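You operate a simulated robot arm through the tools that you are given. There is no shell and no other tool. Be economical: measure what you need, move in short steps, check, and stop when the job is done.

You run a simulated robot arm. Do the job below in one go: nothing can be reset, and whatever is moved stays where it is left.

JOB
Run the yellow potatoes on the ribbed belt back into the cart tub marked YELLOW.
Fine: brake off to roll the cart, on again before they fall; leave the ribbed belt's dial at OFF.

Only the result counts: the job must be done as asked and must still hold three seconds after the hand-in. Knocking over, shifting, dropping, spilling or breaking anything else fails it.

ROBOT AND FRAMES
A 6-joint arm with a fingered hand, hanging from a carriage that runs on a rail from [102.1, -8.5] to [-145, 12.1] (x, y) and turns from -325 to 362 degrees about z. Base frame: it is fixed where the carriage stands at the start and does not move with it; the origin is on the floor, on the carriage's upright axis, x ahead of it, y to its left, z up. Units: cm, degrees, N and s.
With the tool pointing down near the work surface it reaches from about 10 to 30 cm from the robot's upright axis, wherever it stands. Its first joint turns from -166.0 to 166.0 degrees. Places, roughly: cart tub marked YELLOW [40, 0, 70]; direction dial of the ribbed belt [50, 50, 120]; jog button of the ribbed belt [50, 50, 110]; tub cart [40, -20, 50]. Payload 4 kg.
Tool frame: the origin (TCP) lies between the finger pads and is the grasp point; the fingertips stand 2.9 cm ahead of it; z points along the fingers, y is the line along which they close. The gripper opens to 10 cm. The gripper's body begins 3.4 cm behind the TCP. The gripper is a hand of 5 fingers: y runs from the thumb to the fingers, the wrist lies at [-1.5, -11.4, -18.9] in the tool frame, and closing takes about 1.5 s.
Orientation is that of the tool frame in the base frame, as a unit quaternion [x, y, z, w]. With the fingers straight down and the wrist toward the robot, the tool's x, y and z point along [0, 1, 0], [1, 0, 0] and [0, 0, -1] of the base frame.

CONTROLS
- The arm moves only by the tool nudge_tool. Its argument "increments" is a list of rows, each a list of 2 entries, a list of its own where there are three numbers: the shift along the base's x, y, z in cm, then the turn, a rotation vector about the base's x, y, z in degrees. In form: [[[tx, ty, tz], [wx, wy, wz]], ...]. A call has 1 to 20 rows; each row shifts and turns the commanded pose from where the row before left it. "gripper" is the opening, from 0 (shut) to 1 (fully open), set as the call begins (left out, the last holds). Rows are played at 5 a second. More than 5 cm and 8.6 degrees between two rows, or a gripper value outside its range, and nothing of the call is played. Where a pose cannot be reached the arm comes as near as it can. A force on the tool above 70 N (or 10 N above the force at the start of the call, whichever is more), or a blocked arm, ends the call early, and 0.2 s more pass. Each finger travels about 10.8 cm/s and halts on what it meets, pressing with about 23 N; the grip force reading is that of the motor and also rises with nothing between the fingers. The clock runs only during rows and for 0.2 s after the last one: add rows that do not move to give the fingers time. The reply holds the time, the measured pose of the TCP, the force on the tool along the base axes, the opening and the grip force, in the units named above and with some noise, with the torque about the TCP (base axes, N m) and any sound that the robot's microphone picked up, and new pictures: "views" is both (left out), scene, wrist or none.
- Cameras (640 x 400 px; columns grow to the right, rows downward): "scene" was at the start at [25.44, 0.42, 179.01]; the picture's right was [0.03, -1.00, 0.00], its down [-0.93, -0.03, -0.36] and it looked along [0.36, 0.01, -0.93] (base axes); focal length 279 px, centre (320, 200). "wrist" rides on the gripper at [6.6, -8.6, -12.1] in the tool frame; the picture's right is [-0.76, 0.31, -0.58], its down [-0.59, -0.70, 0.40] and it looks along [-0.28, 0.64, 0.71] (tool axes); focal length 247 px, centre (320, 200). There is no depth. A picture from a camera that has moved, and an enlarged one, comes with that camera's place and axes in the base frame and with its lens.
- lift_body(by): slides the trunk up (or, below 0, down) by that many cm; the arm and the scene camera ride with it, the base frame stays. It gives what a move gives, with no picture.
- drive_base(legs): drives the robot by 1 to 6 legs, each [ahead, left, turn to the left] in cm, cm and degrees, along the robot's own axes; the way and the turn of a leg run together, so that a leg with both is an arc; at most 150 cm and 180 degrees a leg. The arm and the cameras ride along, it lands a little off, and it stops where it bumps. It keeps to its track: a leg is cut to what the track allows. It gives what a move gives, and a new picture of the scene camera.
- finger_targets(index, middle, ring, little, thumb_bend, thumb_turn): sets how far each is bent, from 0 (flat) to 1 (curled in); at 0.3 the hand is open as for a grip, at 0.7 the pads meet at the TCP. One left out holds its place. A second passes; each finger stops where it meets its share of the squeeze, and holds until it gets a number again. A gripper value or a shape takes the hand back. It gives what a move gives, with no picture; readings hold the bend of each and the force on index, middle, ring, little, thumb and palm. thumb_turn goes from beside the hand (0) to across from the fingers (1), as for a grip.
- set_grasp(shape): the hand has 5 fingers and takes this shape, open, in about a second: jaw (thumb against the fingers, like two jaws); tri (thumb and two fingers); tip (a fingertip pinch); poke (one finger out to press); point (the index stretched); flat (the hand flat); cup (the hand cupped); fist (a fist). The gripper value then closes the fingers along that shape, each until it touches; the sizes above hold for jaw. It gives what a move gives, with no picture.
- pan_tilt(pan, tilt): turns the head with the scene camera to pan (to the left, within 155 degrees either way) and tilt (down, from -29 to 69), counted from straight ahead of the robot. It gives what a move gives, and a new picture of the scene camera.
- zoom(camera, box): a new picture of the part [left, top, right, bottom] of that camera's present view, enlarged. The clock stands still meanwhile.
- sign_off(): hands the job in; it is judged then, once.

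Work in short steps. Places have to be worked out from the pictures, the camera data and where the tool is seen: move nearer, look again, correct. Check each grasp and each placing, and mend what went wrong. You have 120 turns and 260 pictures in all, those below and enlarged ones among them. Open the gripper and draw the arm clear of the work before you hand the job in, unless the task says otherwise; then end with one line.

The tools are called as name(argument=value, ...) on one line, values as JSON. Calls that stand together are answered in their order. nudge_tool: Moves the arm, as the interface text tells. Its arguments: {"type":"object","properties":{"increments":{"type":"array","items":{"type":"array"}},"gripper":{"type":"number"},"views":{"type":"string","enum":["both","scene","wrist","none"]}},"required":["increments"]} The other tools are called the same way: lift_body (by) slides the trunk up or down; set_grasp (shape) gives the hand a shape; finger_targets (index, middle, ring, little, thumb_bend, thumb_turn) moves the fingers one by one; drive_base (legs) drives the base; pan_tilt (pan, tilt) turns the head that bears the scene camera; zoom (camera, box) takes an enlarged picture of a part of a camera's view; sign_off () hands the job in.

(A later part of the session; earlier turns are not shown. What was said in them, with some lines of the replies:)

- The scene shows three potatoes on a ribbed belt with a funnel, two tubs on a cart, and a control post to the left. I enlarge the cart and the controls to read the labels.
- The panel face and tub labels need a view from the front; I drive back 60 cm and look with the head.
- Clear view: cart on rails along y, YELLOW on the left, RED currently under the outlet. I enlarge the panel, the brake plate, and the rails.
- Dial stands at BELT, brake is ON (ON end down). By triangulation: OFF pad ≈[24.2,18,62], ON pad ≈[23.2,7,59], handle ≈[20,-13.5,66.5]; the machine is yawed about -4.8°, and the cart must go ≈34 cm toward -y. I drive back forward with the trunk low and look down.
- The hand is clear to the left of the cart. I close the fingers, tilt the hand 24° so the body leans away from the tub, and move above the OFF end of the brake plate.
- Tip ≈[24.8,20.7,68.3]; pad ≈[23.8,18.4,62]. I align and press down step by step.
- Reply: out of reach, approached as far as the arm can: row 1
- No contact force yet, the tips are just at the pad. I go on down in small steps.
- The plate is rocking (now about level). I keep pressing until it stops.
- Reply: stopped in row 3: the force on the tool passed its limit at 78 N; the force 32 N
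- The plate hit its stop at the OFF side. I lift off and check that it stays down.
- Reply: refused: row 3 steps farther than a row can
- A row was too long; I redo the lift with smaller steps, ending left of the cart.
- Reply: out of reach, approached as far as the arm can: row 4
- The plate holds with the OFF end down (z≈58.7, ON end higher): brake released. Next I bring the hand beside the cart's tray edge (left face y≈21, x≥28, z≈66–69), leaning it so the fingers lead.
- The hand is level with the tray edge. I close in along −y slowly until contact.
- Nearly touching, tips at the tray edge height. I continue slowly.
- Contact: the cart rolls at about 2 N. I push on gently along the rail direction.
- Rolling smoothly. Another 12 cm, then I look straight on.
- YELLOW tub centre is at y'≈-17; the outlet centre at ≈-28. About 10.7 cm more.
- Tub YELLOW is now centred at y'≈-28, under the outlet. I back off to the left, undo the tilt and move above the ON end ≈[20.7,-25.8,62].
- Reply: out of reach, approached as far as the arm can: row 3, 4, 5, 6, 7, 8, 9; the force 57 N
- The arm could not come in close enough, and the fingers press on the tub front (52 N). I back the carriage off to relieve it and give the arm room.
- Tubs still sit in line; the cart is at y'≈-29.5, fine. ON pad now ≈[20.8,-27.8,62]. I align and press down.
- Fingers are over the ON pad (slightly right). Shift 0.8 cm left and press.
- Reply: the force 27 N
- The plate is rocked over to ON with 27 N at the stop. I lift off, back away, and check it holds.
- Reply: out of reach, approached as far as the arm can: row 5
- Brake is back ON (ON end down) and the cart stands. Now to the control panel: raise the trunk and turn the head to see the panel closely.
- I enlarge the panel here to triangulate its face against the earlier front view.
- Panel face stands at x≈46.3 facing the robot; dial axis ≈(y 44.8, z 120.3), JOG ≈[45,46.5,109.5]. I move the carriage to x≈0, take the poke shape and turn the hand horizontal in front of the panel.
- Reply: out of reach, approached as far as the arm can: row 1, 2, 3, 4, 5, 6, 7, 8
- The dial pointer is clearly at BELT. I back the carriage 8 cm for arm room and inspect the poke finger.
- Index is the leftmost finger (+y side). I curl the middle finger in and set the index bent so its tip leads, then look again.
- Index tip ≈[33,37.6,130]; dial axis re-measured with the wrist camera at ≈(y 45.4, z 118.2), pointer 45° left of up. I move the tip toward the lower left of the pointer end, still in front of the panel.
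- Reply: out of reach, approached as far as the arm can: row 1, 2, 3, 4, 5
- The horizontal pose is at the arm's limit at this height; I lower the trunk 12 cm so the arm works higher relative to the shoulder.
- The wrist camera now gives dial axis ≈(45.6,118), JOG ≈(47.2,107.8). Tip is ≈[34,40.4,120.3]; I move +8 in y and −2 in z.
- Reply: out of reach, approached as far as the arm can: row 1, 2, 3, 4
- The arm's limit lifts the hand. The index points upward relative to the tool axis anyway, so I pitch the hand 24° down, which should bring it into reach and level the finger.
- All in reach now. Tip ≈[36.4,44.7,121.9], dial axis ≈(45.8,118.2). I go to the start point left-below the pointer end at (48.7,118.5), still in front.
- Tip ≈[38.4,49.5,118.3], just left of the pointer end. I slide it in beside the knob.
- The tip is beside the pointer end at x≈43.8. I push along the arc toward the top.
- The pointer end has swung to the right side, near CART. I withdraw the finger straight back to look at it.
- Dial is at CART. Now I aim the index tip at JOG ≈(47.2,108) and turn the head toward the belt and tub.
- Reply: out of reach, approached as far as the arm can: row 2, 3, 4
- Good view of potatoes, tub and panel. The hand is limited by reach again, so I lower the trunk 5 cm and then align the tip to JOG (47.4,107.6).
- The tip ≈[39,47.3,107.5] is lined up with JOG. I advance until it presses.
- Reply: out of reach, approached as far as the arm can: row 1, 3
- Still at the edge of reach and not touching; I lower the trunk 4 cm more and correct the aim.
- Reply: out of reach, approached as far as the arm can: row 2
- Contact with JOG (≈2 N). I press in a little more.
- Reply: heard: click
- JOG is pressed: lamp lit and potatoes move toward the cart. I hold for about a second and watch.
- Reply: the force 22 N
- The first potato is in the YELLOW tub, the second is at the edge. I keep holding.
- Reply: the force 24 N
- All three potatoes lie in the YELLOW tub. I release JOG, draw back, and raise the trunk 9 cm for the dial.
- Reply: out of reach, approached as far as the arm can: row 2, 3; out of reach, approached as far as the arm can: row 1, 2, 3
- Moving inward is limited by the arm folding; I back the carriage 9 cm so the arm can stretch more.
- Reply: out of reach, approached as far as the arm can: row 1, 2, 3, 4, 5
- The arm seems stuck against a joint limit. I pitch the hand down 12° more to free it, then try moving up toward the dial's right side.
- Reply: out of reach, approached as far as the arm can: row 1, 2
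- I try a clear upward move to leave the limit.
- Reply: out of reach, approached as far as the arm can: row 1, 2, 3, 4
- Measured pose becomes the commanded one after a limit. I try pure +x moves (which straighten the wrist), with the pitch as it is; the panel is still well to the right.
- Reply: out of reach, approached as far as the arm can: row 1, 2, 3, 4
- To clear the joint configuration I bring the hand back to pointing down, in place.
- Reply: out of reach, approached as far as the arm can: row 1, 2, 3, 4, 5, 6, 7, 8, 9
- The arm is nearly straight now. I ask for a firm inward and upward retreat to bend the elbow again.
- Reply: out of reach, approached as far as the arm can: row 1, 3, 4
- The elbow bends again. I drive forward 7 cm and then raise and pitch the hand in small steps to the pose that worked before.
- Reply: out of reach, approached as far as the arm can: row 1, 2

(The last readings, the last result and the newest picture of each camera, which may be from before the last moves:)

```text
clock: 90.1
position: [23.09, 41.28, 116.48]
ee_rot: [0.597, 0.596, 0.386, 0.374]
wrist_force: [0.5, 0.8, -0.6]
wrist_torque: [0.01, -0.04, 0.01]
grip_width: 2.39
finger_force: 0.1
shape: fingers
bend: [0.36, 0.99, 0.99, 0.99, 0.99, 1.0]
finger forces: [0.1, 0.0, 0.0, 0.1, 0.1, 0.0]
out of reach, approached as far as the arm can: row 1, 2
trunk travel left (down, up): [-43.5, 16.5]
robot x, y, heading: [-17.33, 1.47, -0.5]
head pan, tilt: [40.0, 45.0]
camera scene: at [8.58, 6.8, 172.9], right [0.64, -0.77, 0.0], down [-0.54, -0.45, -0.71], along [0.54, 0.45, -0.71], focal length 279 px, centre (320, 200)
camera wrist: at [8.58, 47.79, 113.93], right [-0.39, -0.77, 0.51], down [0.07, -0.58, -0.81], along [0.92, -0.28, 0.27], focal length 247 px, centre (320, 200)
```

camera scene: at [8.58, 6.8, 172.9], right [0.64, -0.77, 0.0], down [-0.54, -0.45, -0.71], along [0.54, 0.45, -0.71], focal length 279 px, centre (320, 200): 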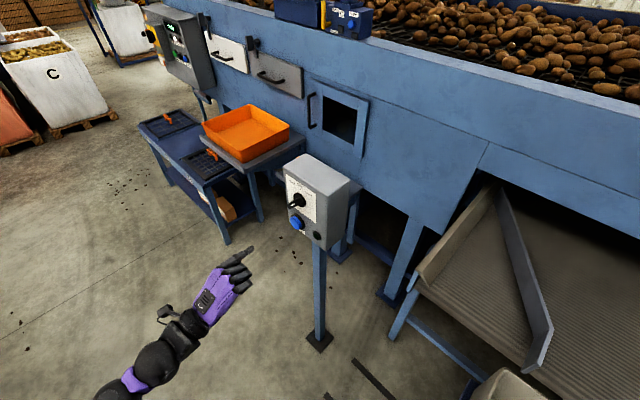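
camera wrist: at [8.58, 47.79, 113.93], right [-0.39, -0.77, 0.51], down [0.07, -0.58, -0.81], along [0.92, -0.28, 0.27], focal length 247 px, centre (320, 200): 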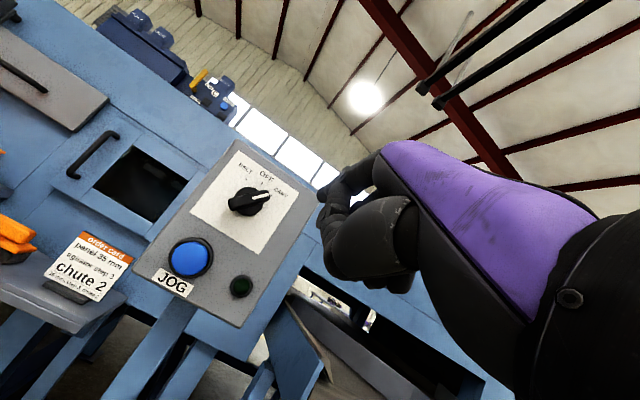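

Back in the good pose, dial at CART visible. Drive forward 9 cm, keeping the tip short of the panel.

drive_base(legs=[[9, 0, 0]])

nudge_tool(increments=[[[1, 0, -0.6], [0, 0, 0]], [[1, 0, -0.6], [0, 0, 0]], [[0, 0, 0], [0, 0, 0]]])

zoom(camera="scene", box=[200, 170, 340, 290])

zoom(camera="wrist", box=[200, 120, 400, 260])

```text
clock: 91.2
position: [32.11, 40.6, 116.55]
ee_rot: [0.597, 0.597, 0.385, 0.372]
wrist_force: [0.5, 0.7, -0.6]
wrist_torque: [-0.07, 0.02, 0.01]
grip_width: 2.39
finger_force: 0.1
shape: fingers
bend: [0.36, 0.99, 0.99, 0.99, 0.99, 1.0]
finger forces: [0.0, 0.0, 0.1, 0.0, 0.0, 0.1]
trunk travel left (down, up): [-43.5, 16.5]
robot x, y, heading: [-8.6, 0.8, -0.4]
head pan, tilt: [40.0, 45.0]
camera scene: at [17.51, 6.04, 172.9], right [0.64, -0.77, 0.0], down [-0.54, -0.45, -0.71], along [0.54, 0.45, -0.71], focal length 279 px, centre (320, 200)
```

scene: 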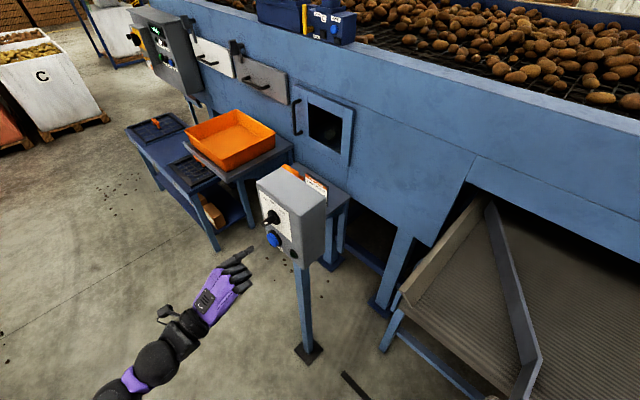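

```text
clock: 92.0
position: [34.13, 40.44, 115.28]
ee_rot: [0.598, 0.597, 0.385, 0.372]
wrist_force: [-0.2, 0.1, -0.1]
wrist_torque: [0.03, 0.01, -0.01]
grip_width: 2.39
finger_force: 0.0
shape: fingers
bend: [0.36, 0.99, 0.99, 0.99, 0.99, 1.0]
finger forces: [0.0, 0.0, 0.0, 0.0, 0.0, 0.1]
trunk travel left (down, up): [-43.5, 16.5]
robot x, y, heading: [-8.53, 1.32, -0.3]
head pan, tilt: [40.0, 45.0]
camera scene: at [17.51, 6.04, 172.9], right [0.64, -0.77, 0.0], down [-0.54, -0.45, -0.71], along [0.54, 0.45, -0.71], focal length 279 px, centre (320, 200)
camera wrist: at [19.53, 47.05, 112.71], right [-0.39, -0.77, 0.51], down [0.07, -0.58, -0.81], along [0.92, -0.28, 0.27], focal length 247 px, centre (320, 200)
```

scene: 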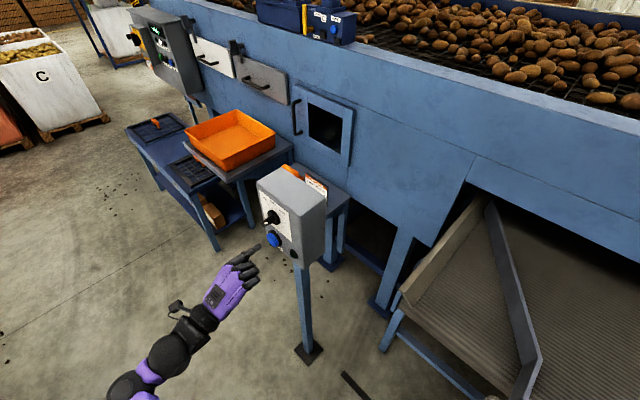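
wrist: 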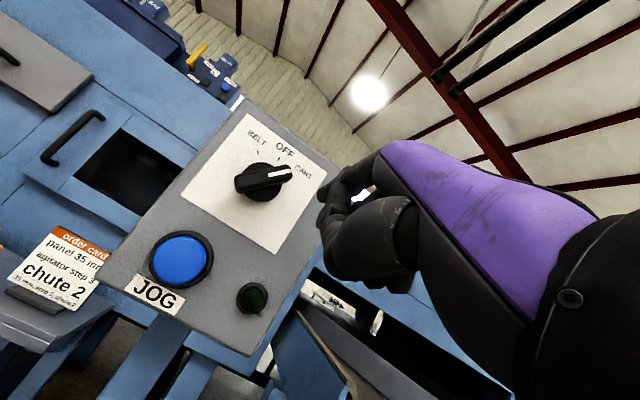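

```text
3.33 times, centred on (270, 230) of scene
camera zoom: at [17.51, 6.04, 172.9], right [0.64, -0.77, 0.0], down [-0.54, -0.45, -0.71], along [0.54, 0.45, -0.71], focal length 929 px, centre (487, 100)
```

zoom: 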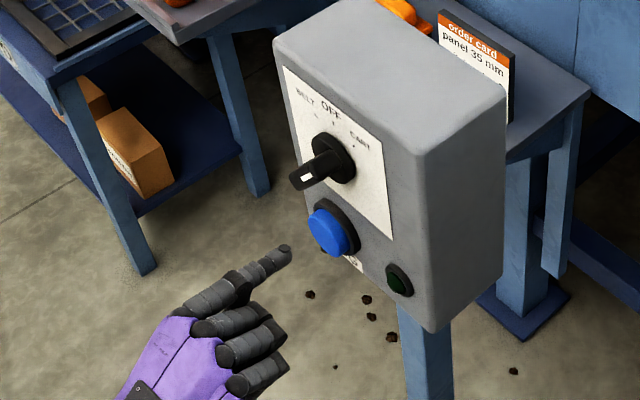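

```text
2.86 times, centred on (300, 190) of wrist
camera zoom: at [19.53, 47.05, 112.71], right [-0.39, -0.77, 0.51], down [0.07, -0.58, -0.81], along [0.92, -0.28, 0.27], focal length 706 px, centre (377, 229)
```

zoom: 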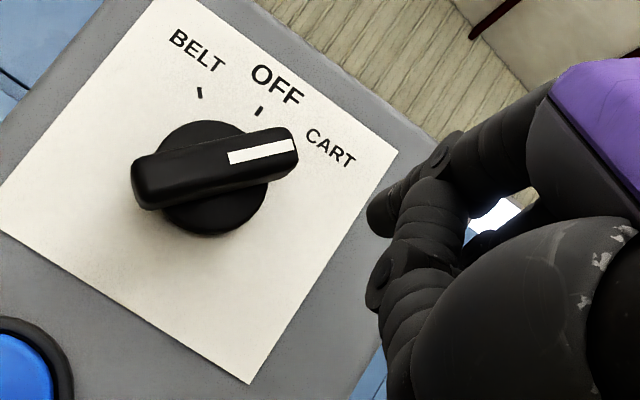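

Pointer end ≈(44,120), centre ≈(45.6,117.7), tip ≈[38.4,41.6,118.6]. I align the tip to lower-right of the pointer end and slide in.

nudge_tool(increments=[[[0, 0.6, -0.6], [0, 0, 0]], [[1.5, 0, 0], [0, 0, 0]], [[1.5, 0, 0], [0, 0, 0]], [[1.5, 0, 0], [0, 0, 0]], [[1, 0, 0], [0, 0, 0]]])

zoom(camera="scene", box=[200, 170, 340, 290])

zoom(camera="wrist", box=[200, 120, 400, 260])

```text
clock: 93.2
position: [39.63, 41.05, 114.72]
ee_rot: [0.598, 0.595, 0.384, 0.374]
wrist_force: [0.3, 0.1, -0.2]
wrist_torque: [0.03, -0.01, 0.01]
grip_width: 2.39
finger_force: 0.0
shape: fingers
bend: [0.36, 0.99, 0.99, 0.99, 0.99, 1.0]
finger forces: [0.1, 0.0, 0.1, 0.1, 0.0, 0.1]
trunk travel left (down, up): [-43.5, 16.5]
robot x, y, heading: [-8.7, 0.37, 0.1]
head pan, tilt: [40.0, 45.0]
camera scene: at [17.51, 6.04, 172.9], right [0.64, -0.77, 0.0], down [-0.54, -0.45, -0.71], along [0.54, 0.45, -0.71], focal length 279 px, centre (320, 200)
camera wrist: at [25.09, 47.65, 112.16], right [-0.39, -0.77, 0.51], down [0.07, -0.58, -0.81], along [0.92, -0.28, 0.27], focal length 247 px, centre (320, 200)
```

scene: 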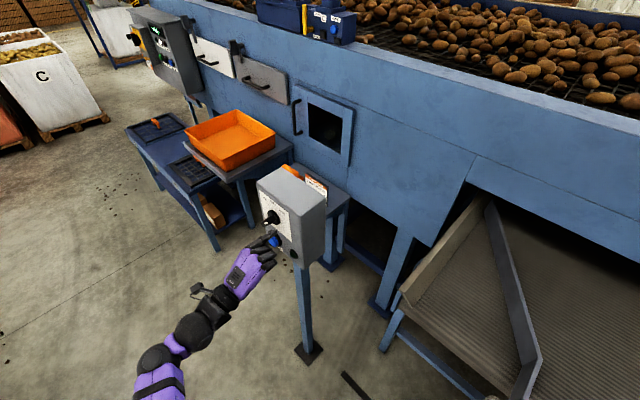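
wrist: 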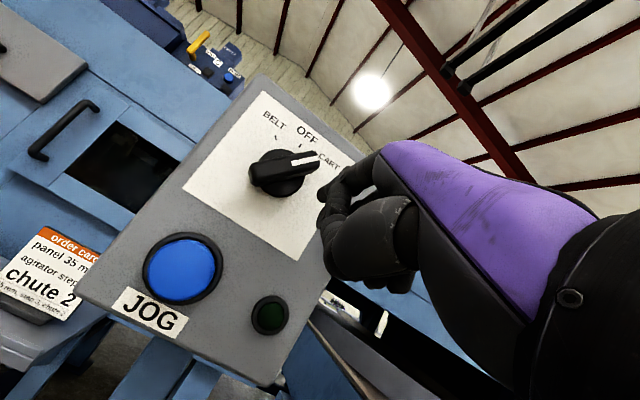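

```text
3.33 times, centred on (270, 230) of scene
camera zoom: at [17.51, 6.04, 172.9], right [0.64, -0.77, 0.0], down [-0.54, -0.45, -0.71], along [0.54, 0.45, -0.71], focal length 929 px, centre (487, 100)
```

zoom: 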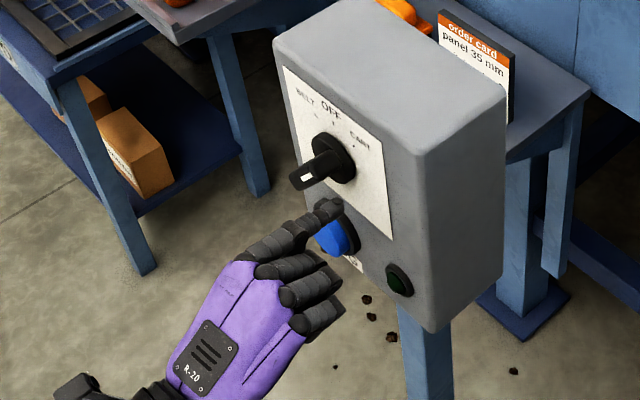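

```text
2.86 times, centred on (300, 190) of wrist
camera zoom: at [25.09, 47.65, 112.16], right [-0.39, -0.77, 0.51], down [0.07, -0.58, -0.81], along [0.92, -0.28, 0.27], focal length 706 px, centre (377, 229)
```

zoom: 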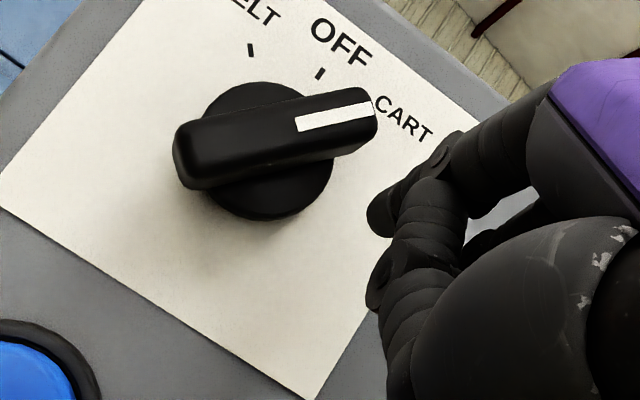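

The tip is at the lower right of the pointer. I push it up-left in small steps.

nudge_tool(increments=[[[0, 0.4, 0.4], [0, 0, 0]], [[0, 0.4, 0.4], [0, 0, 0]], [[0, 0.3, 0.4], [0, 0, 0]]])

zoom(camera="wrist", box=[200, 120, 400, 260])

```text
clock: 94.0
position: [39.45, 42.24, 115.8]
ee_rot: [0.599, 0.597, 0.383, 0.373]
wrist_force: [-0.5, 0.1, -0.4]
wrist_torque: [0.05, 0.07, -0.05]
grip_width: 2.35
finger_force: 0.6
shape: fingers
bend: [0.36, 0.99, 0.99, 0.99, 0.98, 1.0]
finger forces: [1.0, 0.1, 0.0, 0.1, 0.0, 0.1]
trunk travel left (down, up): [-43.5, 16.5]
robot x, y, heading: [-8.46, 0.56, -0.1]
head pan, tilt: [40.0, 45.0]
camera scene: at [17.51, 6.04, 172.9], right [0.64, -0.77, 0.0], down [-0.54, -0.45, -0.71], along [0.54, 0.45, -0.71], focal length 279 px, centre (320, 200)
camera wrist: at [25.01, 48.73, 113.32], right [-0.39, -0.77, 0.51], down [0.06, -0.58, -0.81], along [0.92, -0.28, 0.27], focal length 247 px, centre (320, 200)
```

scene: 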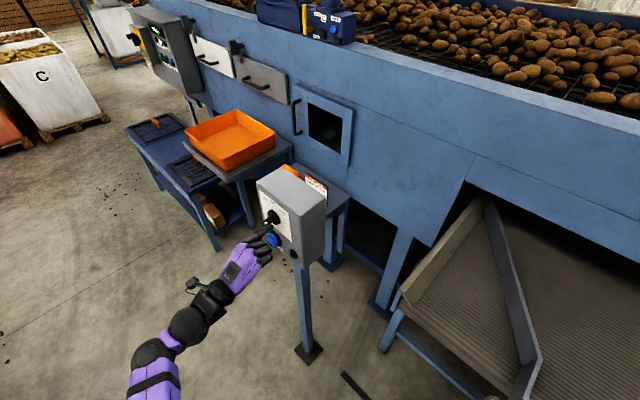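
wrist: 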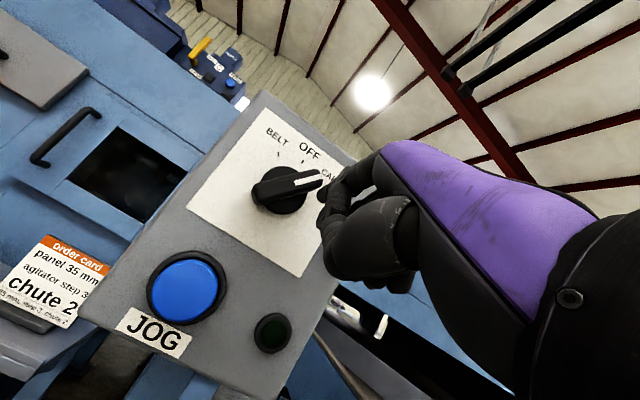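

```text
2.86 times, centred on (300, 190) of wrist
camera zoom: at [25.01, 48.73, 113.32], right [-0.39, -0.77, 0.51], down [0.06, -0.58, -0.81], along [0.92, -0.28, 0.27], focal length 706 px, centre (377, 229)
```

zoom: 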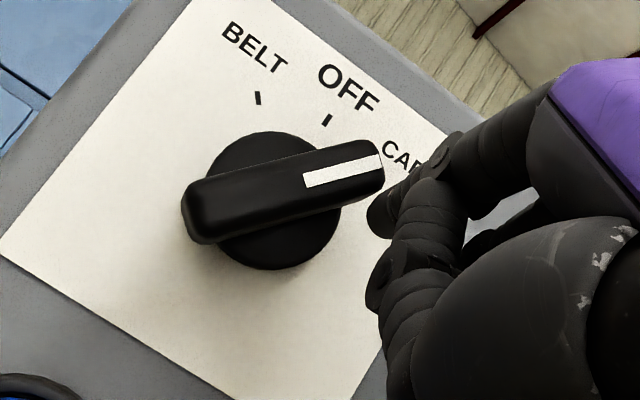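

Contact just begins. I continue a bit.

nudge_tool(increments=[[[0, 0.3, 0.4], [0, 0, 0]], [[0, 0.3, 0.4], [0, 0, 0]], [[0, 0, 0], [0, 0, 0]]], views="none")

zoom(camera="wrist", box=[200, 120, 400, 260])

```text
clock: 94.8
position: [39.49, 42.81, 116.75]
ee_rot: [0.598, 0.596, 0.385, 0.373]
wrist_force: [0.2, -0.5, 0.0]
wrist_torque: [0.0, 0.0, -0.01]
grip_width: 2.32
finger_force: 0.3
shape: fingers
bend: [0.37, 0.99, 0.99, 0.99, 0.98, 1.0]
finger forces: [0.2, 0.0, 0.0, 0.1, 0.0, 0.1]
trunk travel left (down, up): [-43.5, 16.5]
robot x, y, heading: [-8.46, 0.66, -0.4]
head pan, tilt: [40.0, 45.0]
```

```text
2.86 times, centred on (300, 190) of wrist
camera zoom: at [25.01, 49.34, 114.19], right [-0.39, -0.77, 0.51], down [0.07, -0.58, -0.82], along [0.92, -0.28, 0.27], focal length 706 px, centre (377, 229)
```

zoom: 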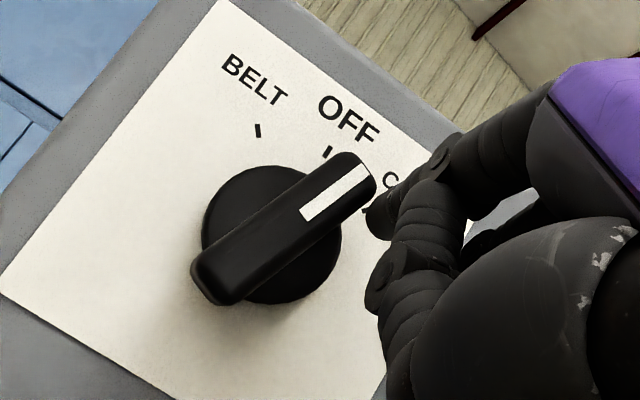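

Pointer is about 21° short of OFF, contact light. I push ~0.7 cm further along the arc.

nudge_tool(increments=[[[0, 0.3, 0.2], [0, 0, 0]], [[0, 0.3, 0.2], [0, 0, 0]], [[0, 0, 0], [0, 0, 0]]], views="none")

zoom(camera="wrist", box=[200, 120, 400, 260])

```text
clock: 95.6
position: [39.6, 43.43, 117.26]
ee_rot: [0.598, 0.596, 0.385, 0.373]
wrist_force: [0.5, -0.3, -0.8]
wrist_torque: [-0.01, -0.03, 0.0]
grip_width: 2.36
finger_force: 0.0
shape: fingers
bend: [0.37, 0.99, 0.99, 0.99, 0.98, 1.0]
finger forces: [0.0, 0.0, 0.0, 0.1, 0.0, 0.0]
trunk travel left (down, up): [-43.5, 16.5]
robot x, y, heading: [-8.63, 0.65, -0.4]
head pan, tilt: [40.0, 45.0]
```

```text
2.86 times, centred on (300, 190) of wrist
camera zoom: at [25.03, 49.95, 114.54], right [-0.39, -0.77, 0.51], down [0.07, -0.58, -0.81], along [0.92, -0.28, 0.27], focal length 706 px, centre (377, 229)
```

zoom: 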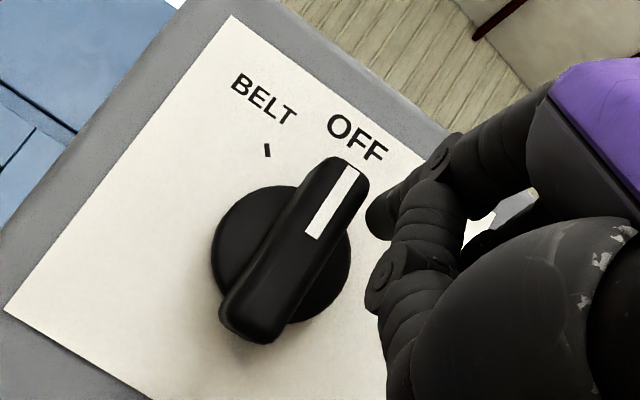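

The pointer now stands straight up at OFF, with no force. I withdraw the finger to the right and back.

nudge_tool(increments=[[[-0.5, -0.6, 0], [0, 0, 0]], [[-2, -0.5, 0], [0, 0, 0]], [[-3, 0, 0], [0, 0, 0]], [[-3, 0, 0], [0, 0, 0]], [[0, 0, 0], [0, 0, 0]]], views="none")

drive_base(legs=[[-30, 0, 0]])

pan_tilt(pan=10, tilt=42)

zoom(camera="wrist", box=[180, 100, 420, 260])

```text
clock: 96.8
position: [31.05, 42.37, 117.1]
ee_rot: [0.598, 0.596, 0.384, 0.374]
wrist_force: [-0.4, 0.3, -0.1]
wrist_torque: [-0.01, -0.01, -0.01]
grip_width: 2.35
finger_force: 0.1
shape: fingers
bend: [0.37, 0.99, 0.99, 0.99, 0.98, 1.0]
finger forces: [0.1, 0.0, 0.0, 0.1, 0.0, 0.1]
trunk travel left (down, up): [-43.5, 16.5]
robot x, y, heading: [-8.42, 0.6, -0.2]
head pan, tilt: [40.0, 45.0]
```

```text
clock: 98.8
position: [1.44, 44.83, 117.18]
ee_rot: [0.598, 0.595, 0.385, 0.373]
wrist_force: [-0.3, -0.1, -0.4]
wrist_torque: [0.0, 0.01, 0.01]
grip_width: 2.36
finger_force: 0.1
shape: fingers
bend: [0.37, 0.99, 0.99, 0.99, 0.98, 1.0]
finger forces: [0.0, 0.1, 0.1, 0.0, 0.1, 0.0]
trunk travel left (down, up): [-43.5, 16.5]
robot x, y, heading: [-38.12, 3.12, -0.6]
head pan, tilt: [40.0, 45.0]
camera scene: at [-12.14, 8.49, 172.9], right [0.64, -0.77, 0.0], down [-0.54, -0.45, -0.71], along [0.54, 0.45, -0.71], focal length 279 px, centre (320, 200)
```

scene: 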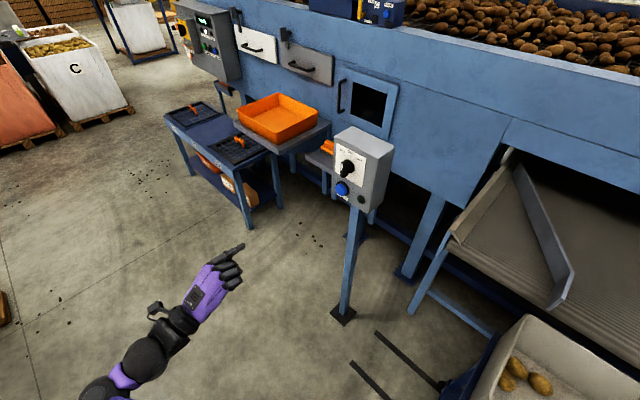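

```text
clock: 99.8
position: [1.45, 44.84, 117.16]
ee_rot: [0.598, 0.595, 0.385, 0.374]
wrist_force: [0.2, 0.0, 0.5]
wrist_torque: [0.0, 0.02, 0.01]
grip_width: 2.33
finger_force: 0.0
shape: fingers
bend: [0.37, 0.99, 0.99, 0.99, 0.98, 1.0]
finger forces: [0.0, 0.0, 0.0, 0.0, 0.0, 0.0]
trunk travel left (down, up): [-43.5, 16.5]
robot x, y, heading: [-38.44, 2.85, -0.4]
head pan, tilt: [10.0, 42.0]
camera scene: at [-10.16, 4.71, 173.33], right [0.17, -0.99, 0.0], down [-0.66, -0.11, -0.74], along [0.73, 0.13, -0.67], focal length 279 px, centre (320, 200)
```

scene: 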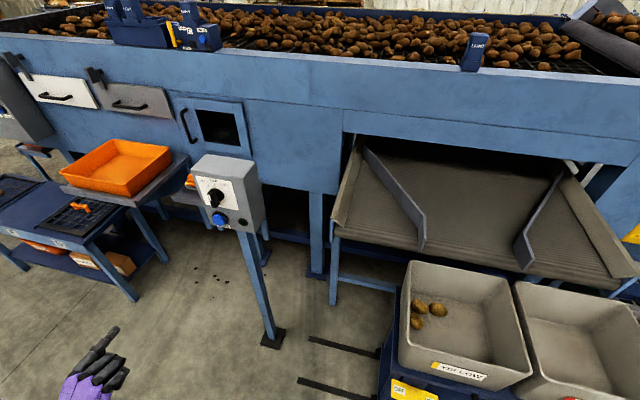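

```text
2.50 times, centred on (300, 180) of wrist
camera zoom: at [-13.03, 51.3, 114.6], right [-0.39, -0.77, 0.51], down [0.06, -0.58, -0.81], along [0.92, -0.28, 0.27], focal length 617 px, centre (370, 250)
```

zoom: 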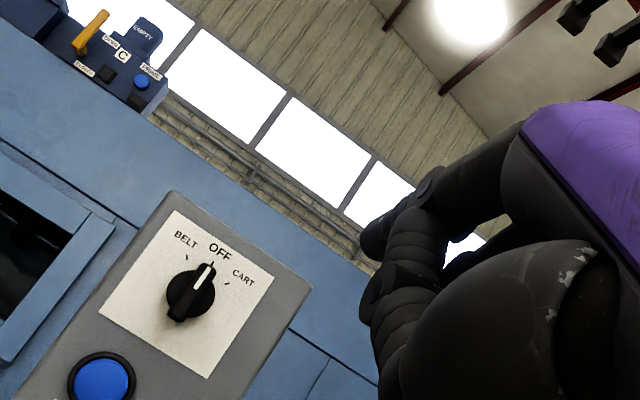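

Dial is at OFF, three potatoes in YELLOW, belt empty. I open the hand and check the brake plate once more.

set_grasp(shape="jaw")

pan_tilt(pan=-15, tilt=50)

zoom(camera="scene", box=[220, 130, 480, 330])

```text
clock: 100.7
position: [1.48, 44.76, 117.15]
ee_rot: [0.599, 0.595, 0.383, 0.374]
wrist_force: [0.5, -0.3, -0.1]
wrist_torque: [-0.01, -0.01, 0.0]
grip_width: 9.96
finger_force: 0.1
shape: jaw
bend: [0.3, 0.3, 0.3, 0.3, 0.3, 0.98]
finger forces: [0.1, 0.1, 0.0, 0.0, 0.1, 0.0]
trunk travel left (down, up): [-43.5, 16.5]
robot x, y, heading: [-38.39, 3.77, -0.6]
head pan, tilt: [10.0, 42.0]
```

```text
clock: 101.6
position: [1.51, 44.94, 117.17]
ee_rot: [0.599, 0.596, 0.384, 0.373]
wrist_force: [-0.1, -0.5, -0.3]
wrist_torque: [0.03, 0.0, -0.03]
grip_width: 9.99
finger_force: 0.2
shape: jaw
bend: [0.3, 0.3, 0.3, 0.3, 0.3, 0.98]
finger forces: [0.0, 0.1, 0.0, 0.1, 0.0, 0.1]
trunk travel left (down, up): [-43.5, 16.5]
robot x, y, heading: [-37.91, 3.25, -0.5]
head pan, tilt: [-15.0, 50.0]
camera scene: at [-10.97, 1.27, 172.21], right [-0.26, -0.96, 0.0], down [-0.74, 0.2, -0.64], along [0.62, -0.17, -0.77], focal length 279 px, centre (320, 200)
```

scene: 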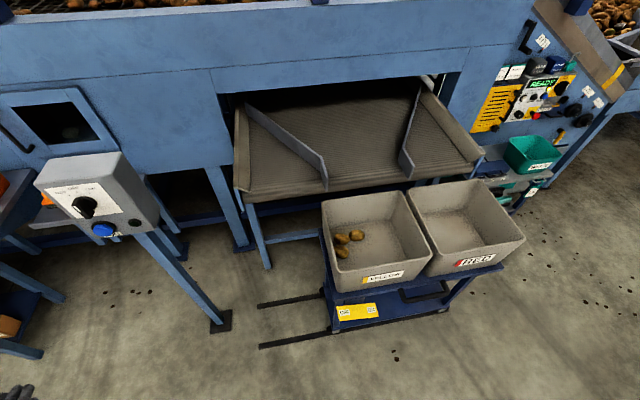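

```text
2.00 times, centred on (350, 230) of scene
camera zoom: at [-10.97, 1.27, 172.21], right [-0.26, -0.96, 0.0], down [-0.74, 0.2, -0.64], along [0.62, -0.17, -0.77], focal length 557 px, centre (260, 140)
```

zoom: 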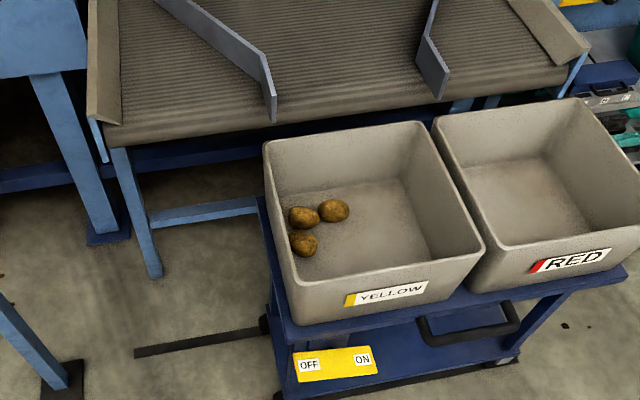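

Three potatoes in YELLOW, RED and the belt empty, brake still ON, dial OFF, and the arm clear with the hand open. I hand it in.

sign_off()

```text
The job is handed in.
```

The job is done and handed in: all three potatoes are in the YELLOW tub, the ribbed belt is empty with its dial at OFF, and the cart brake, let off to roll the cart, was back ON before they fell.
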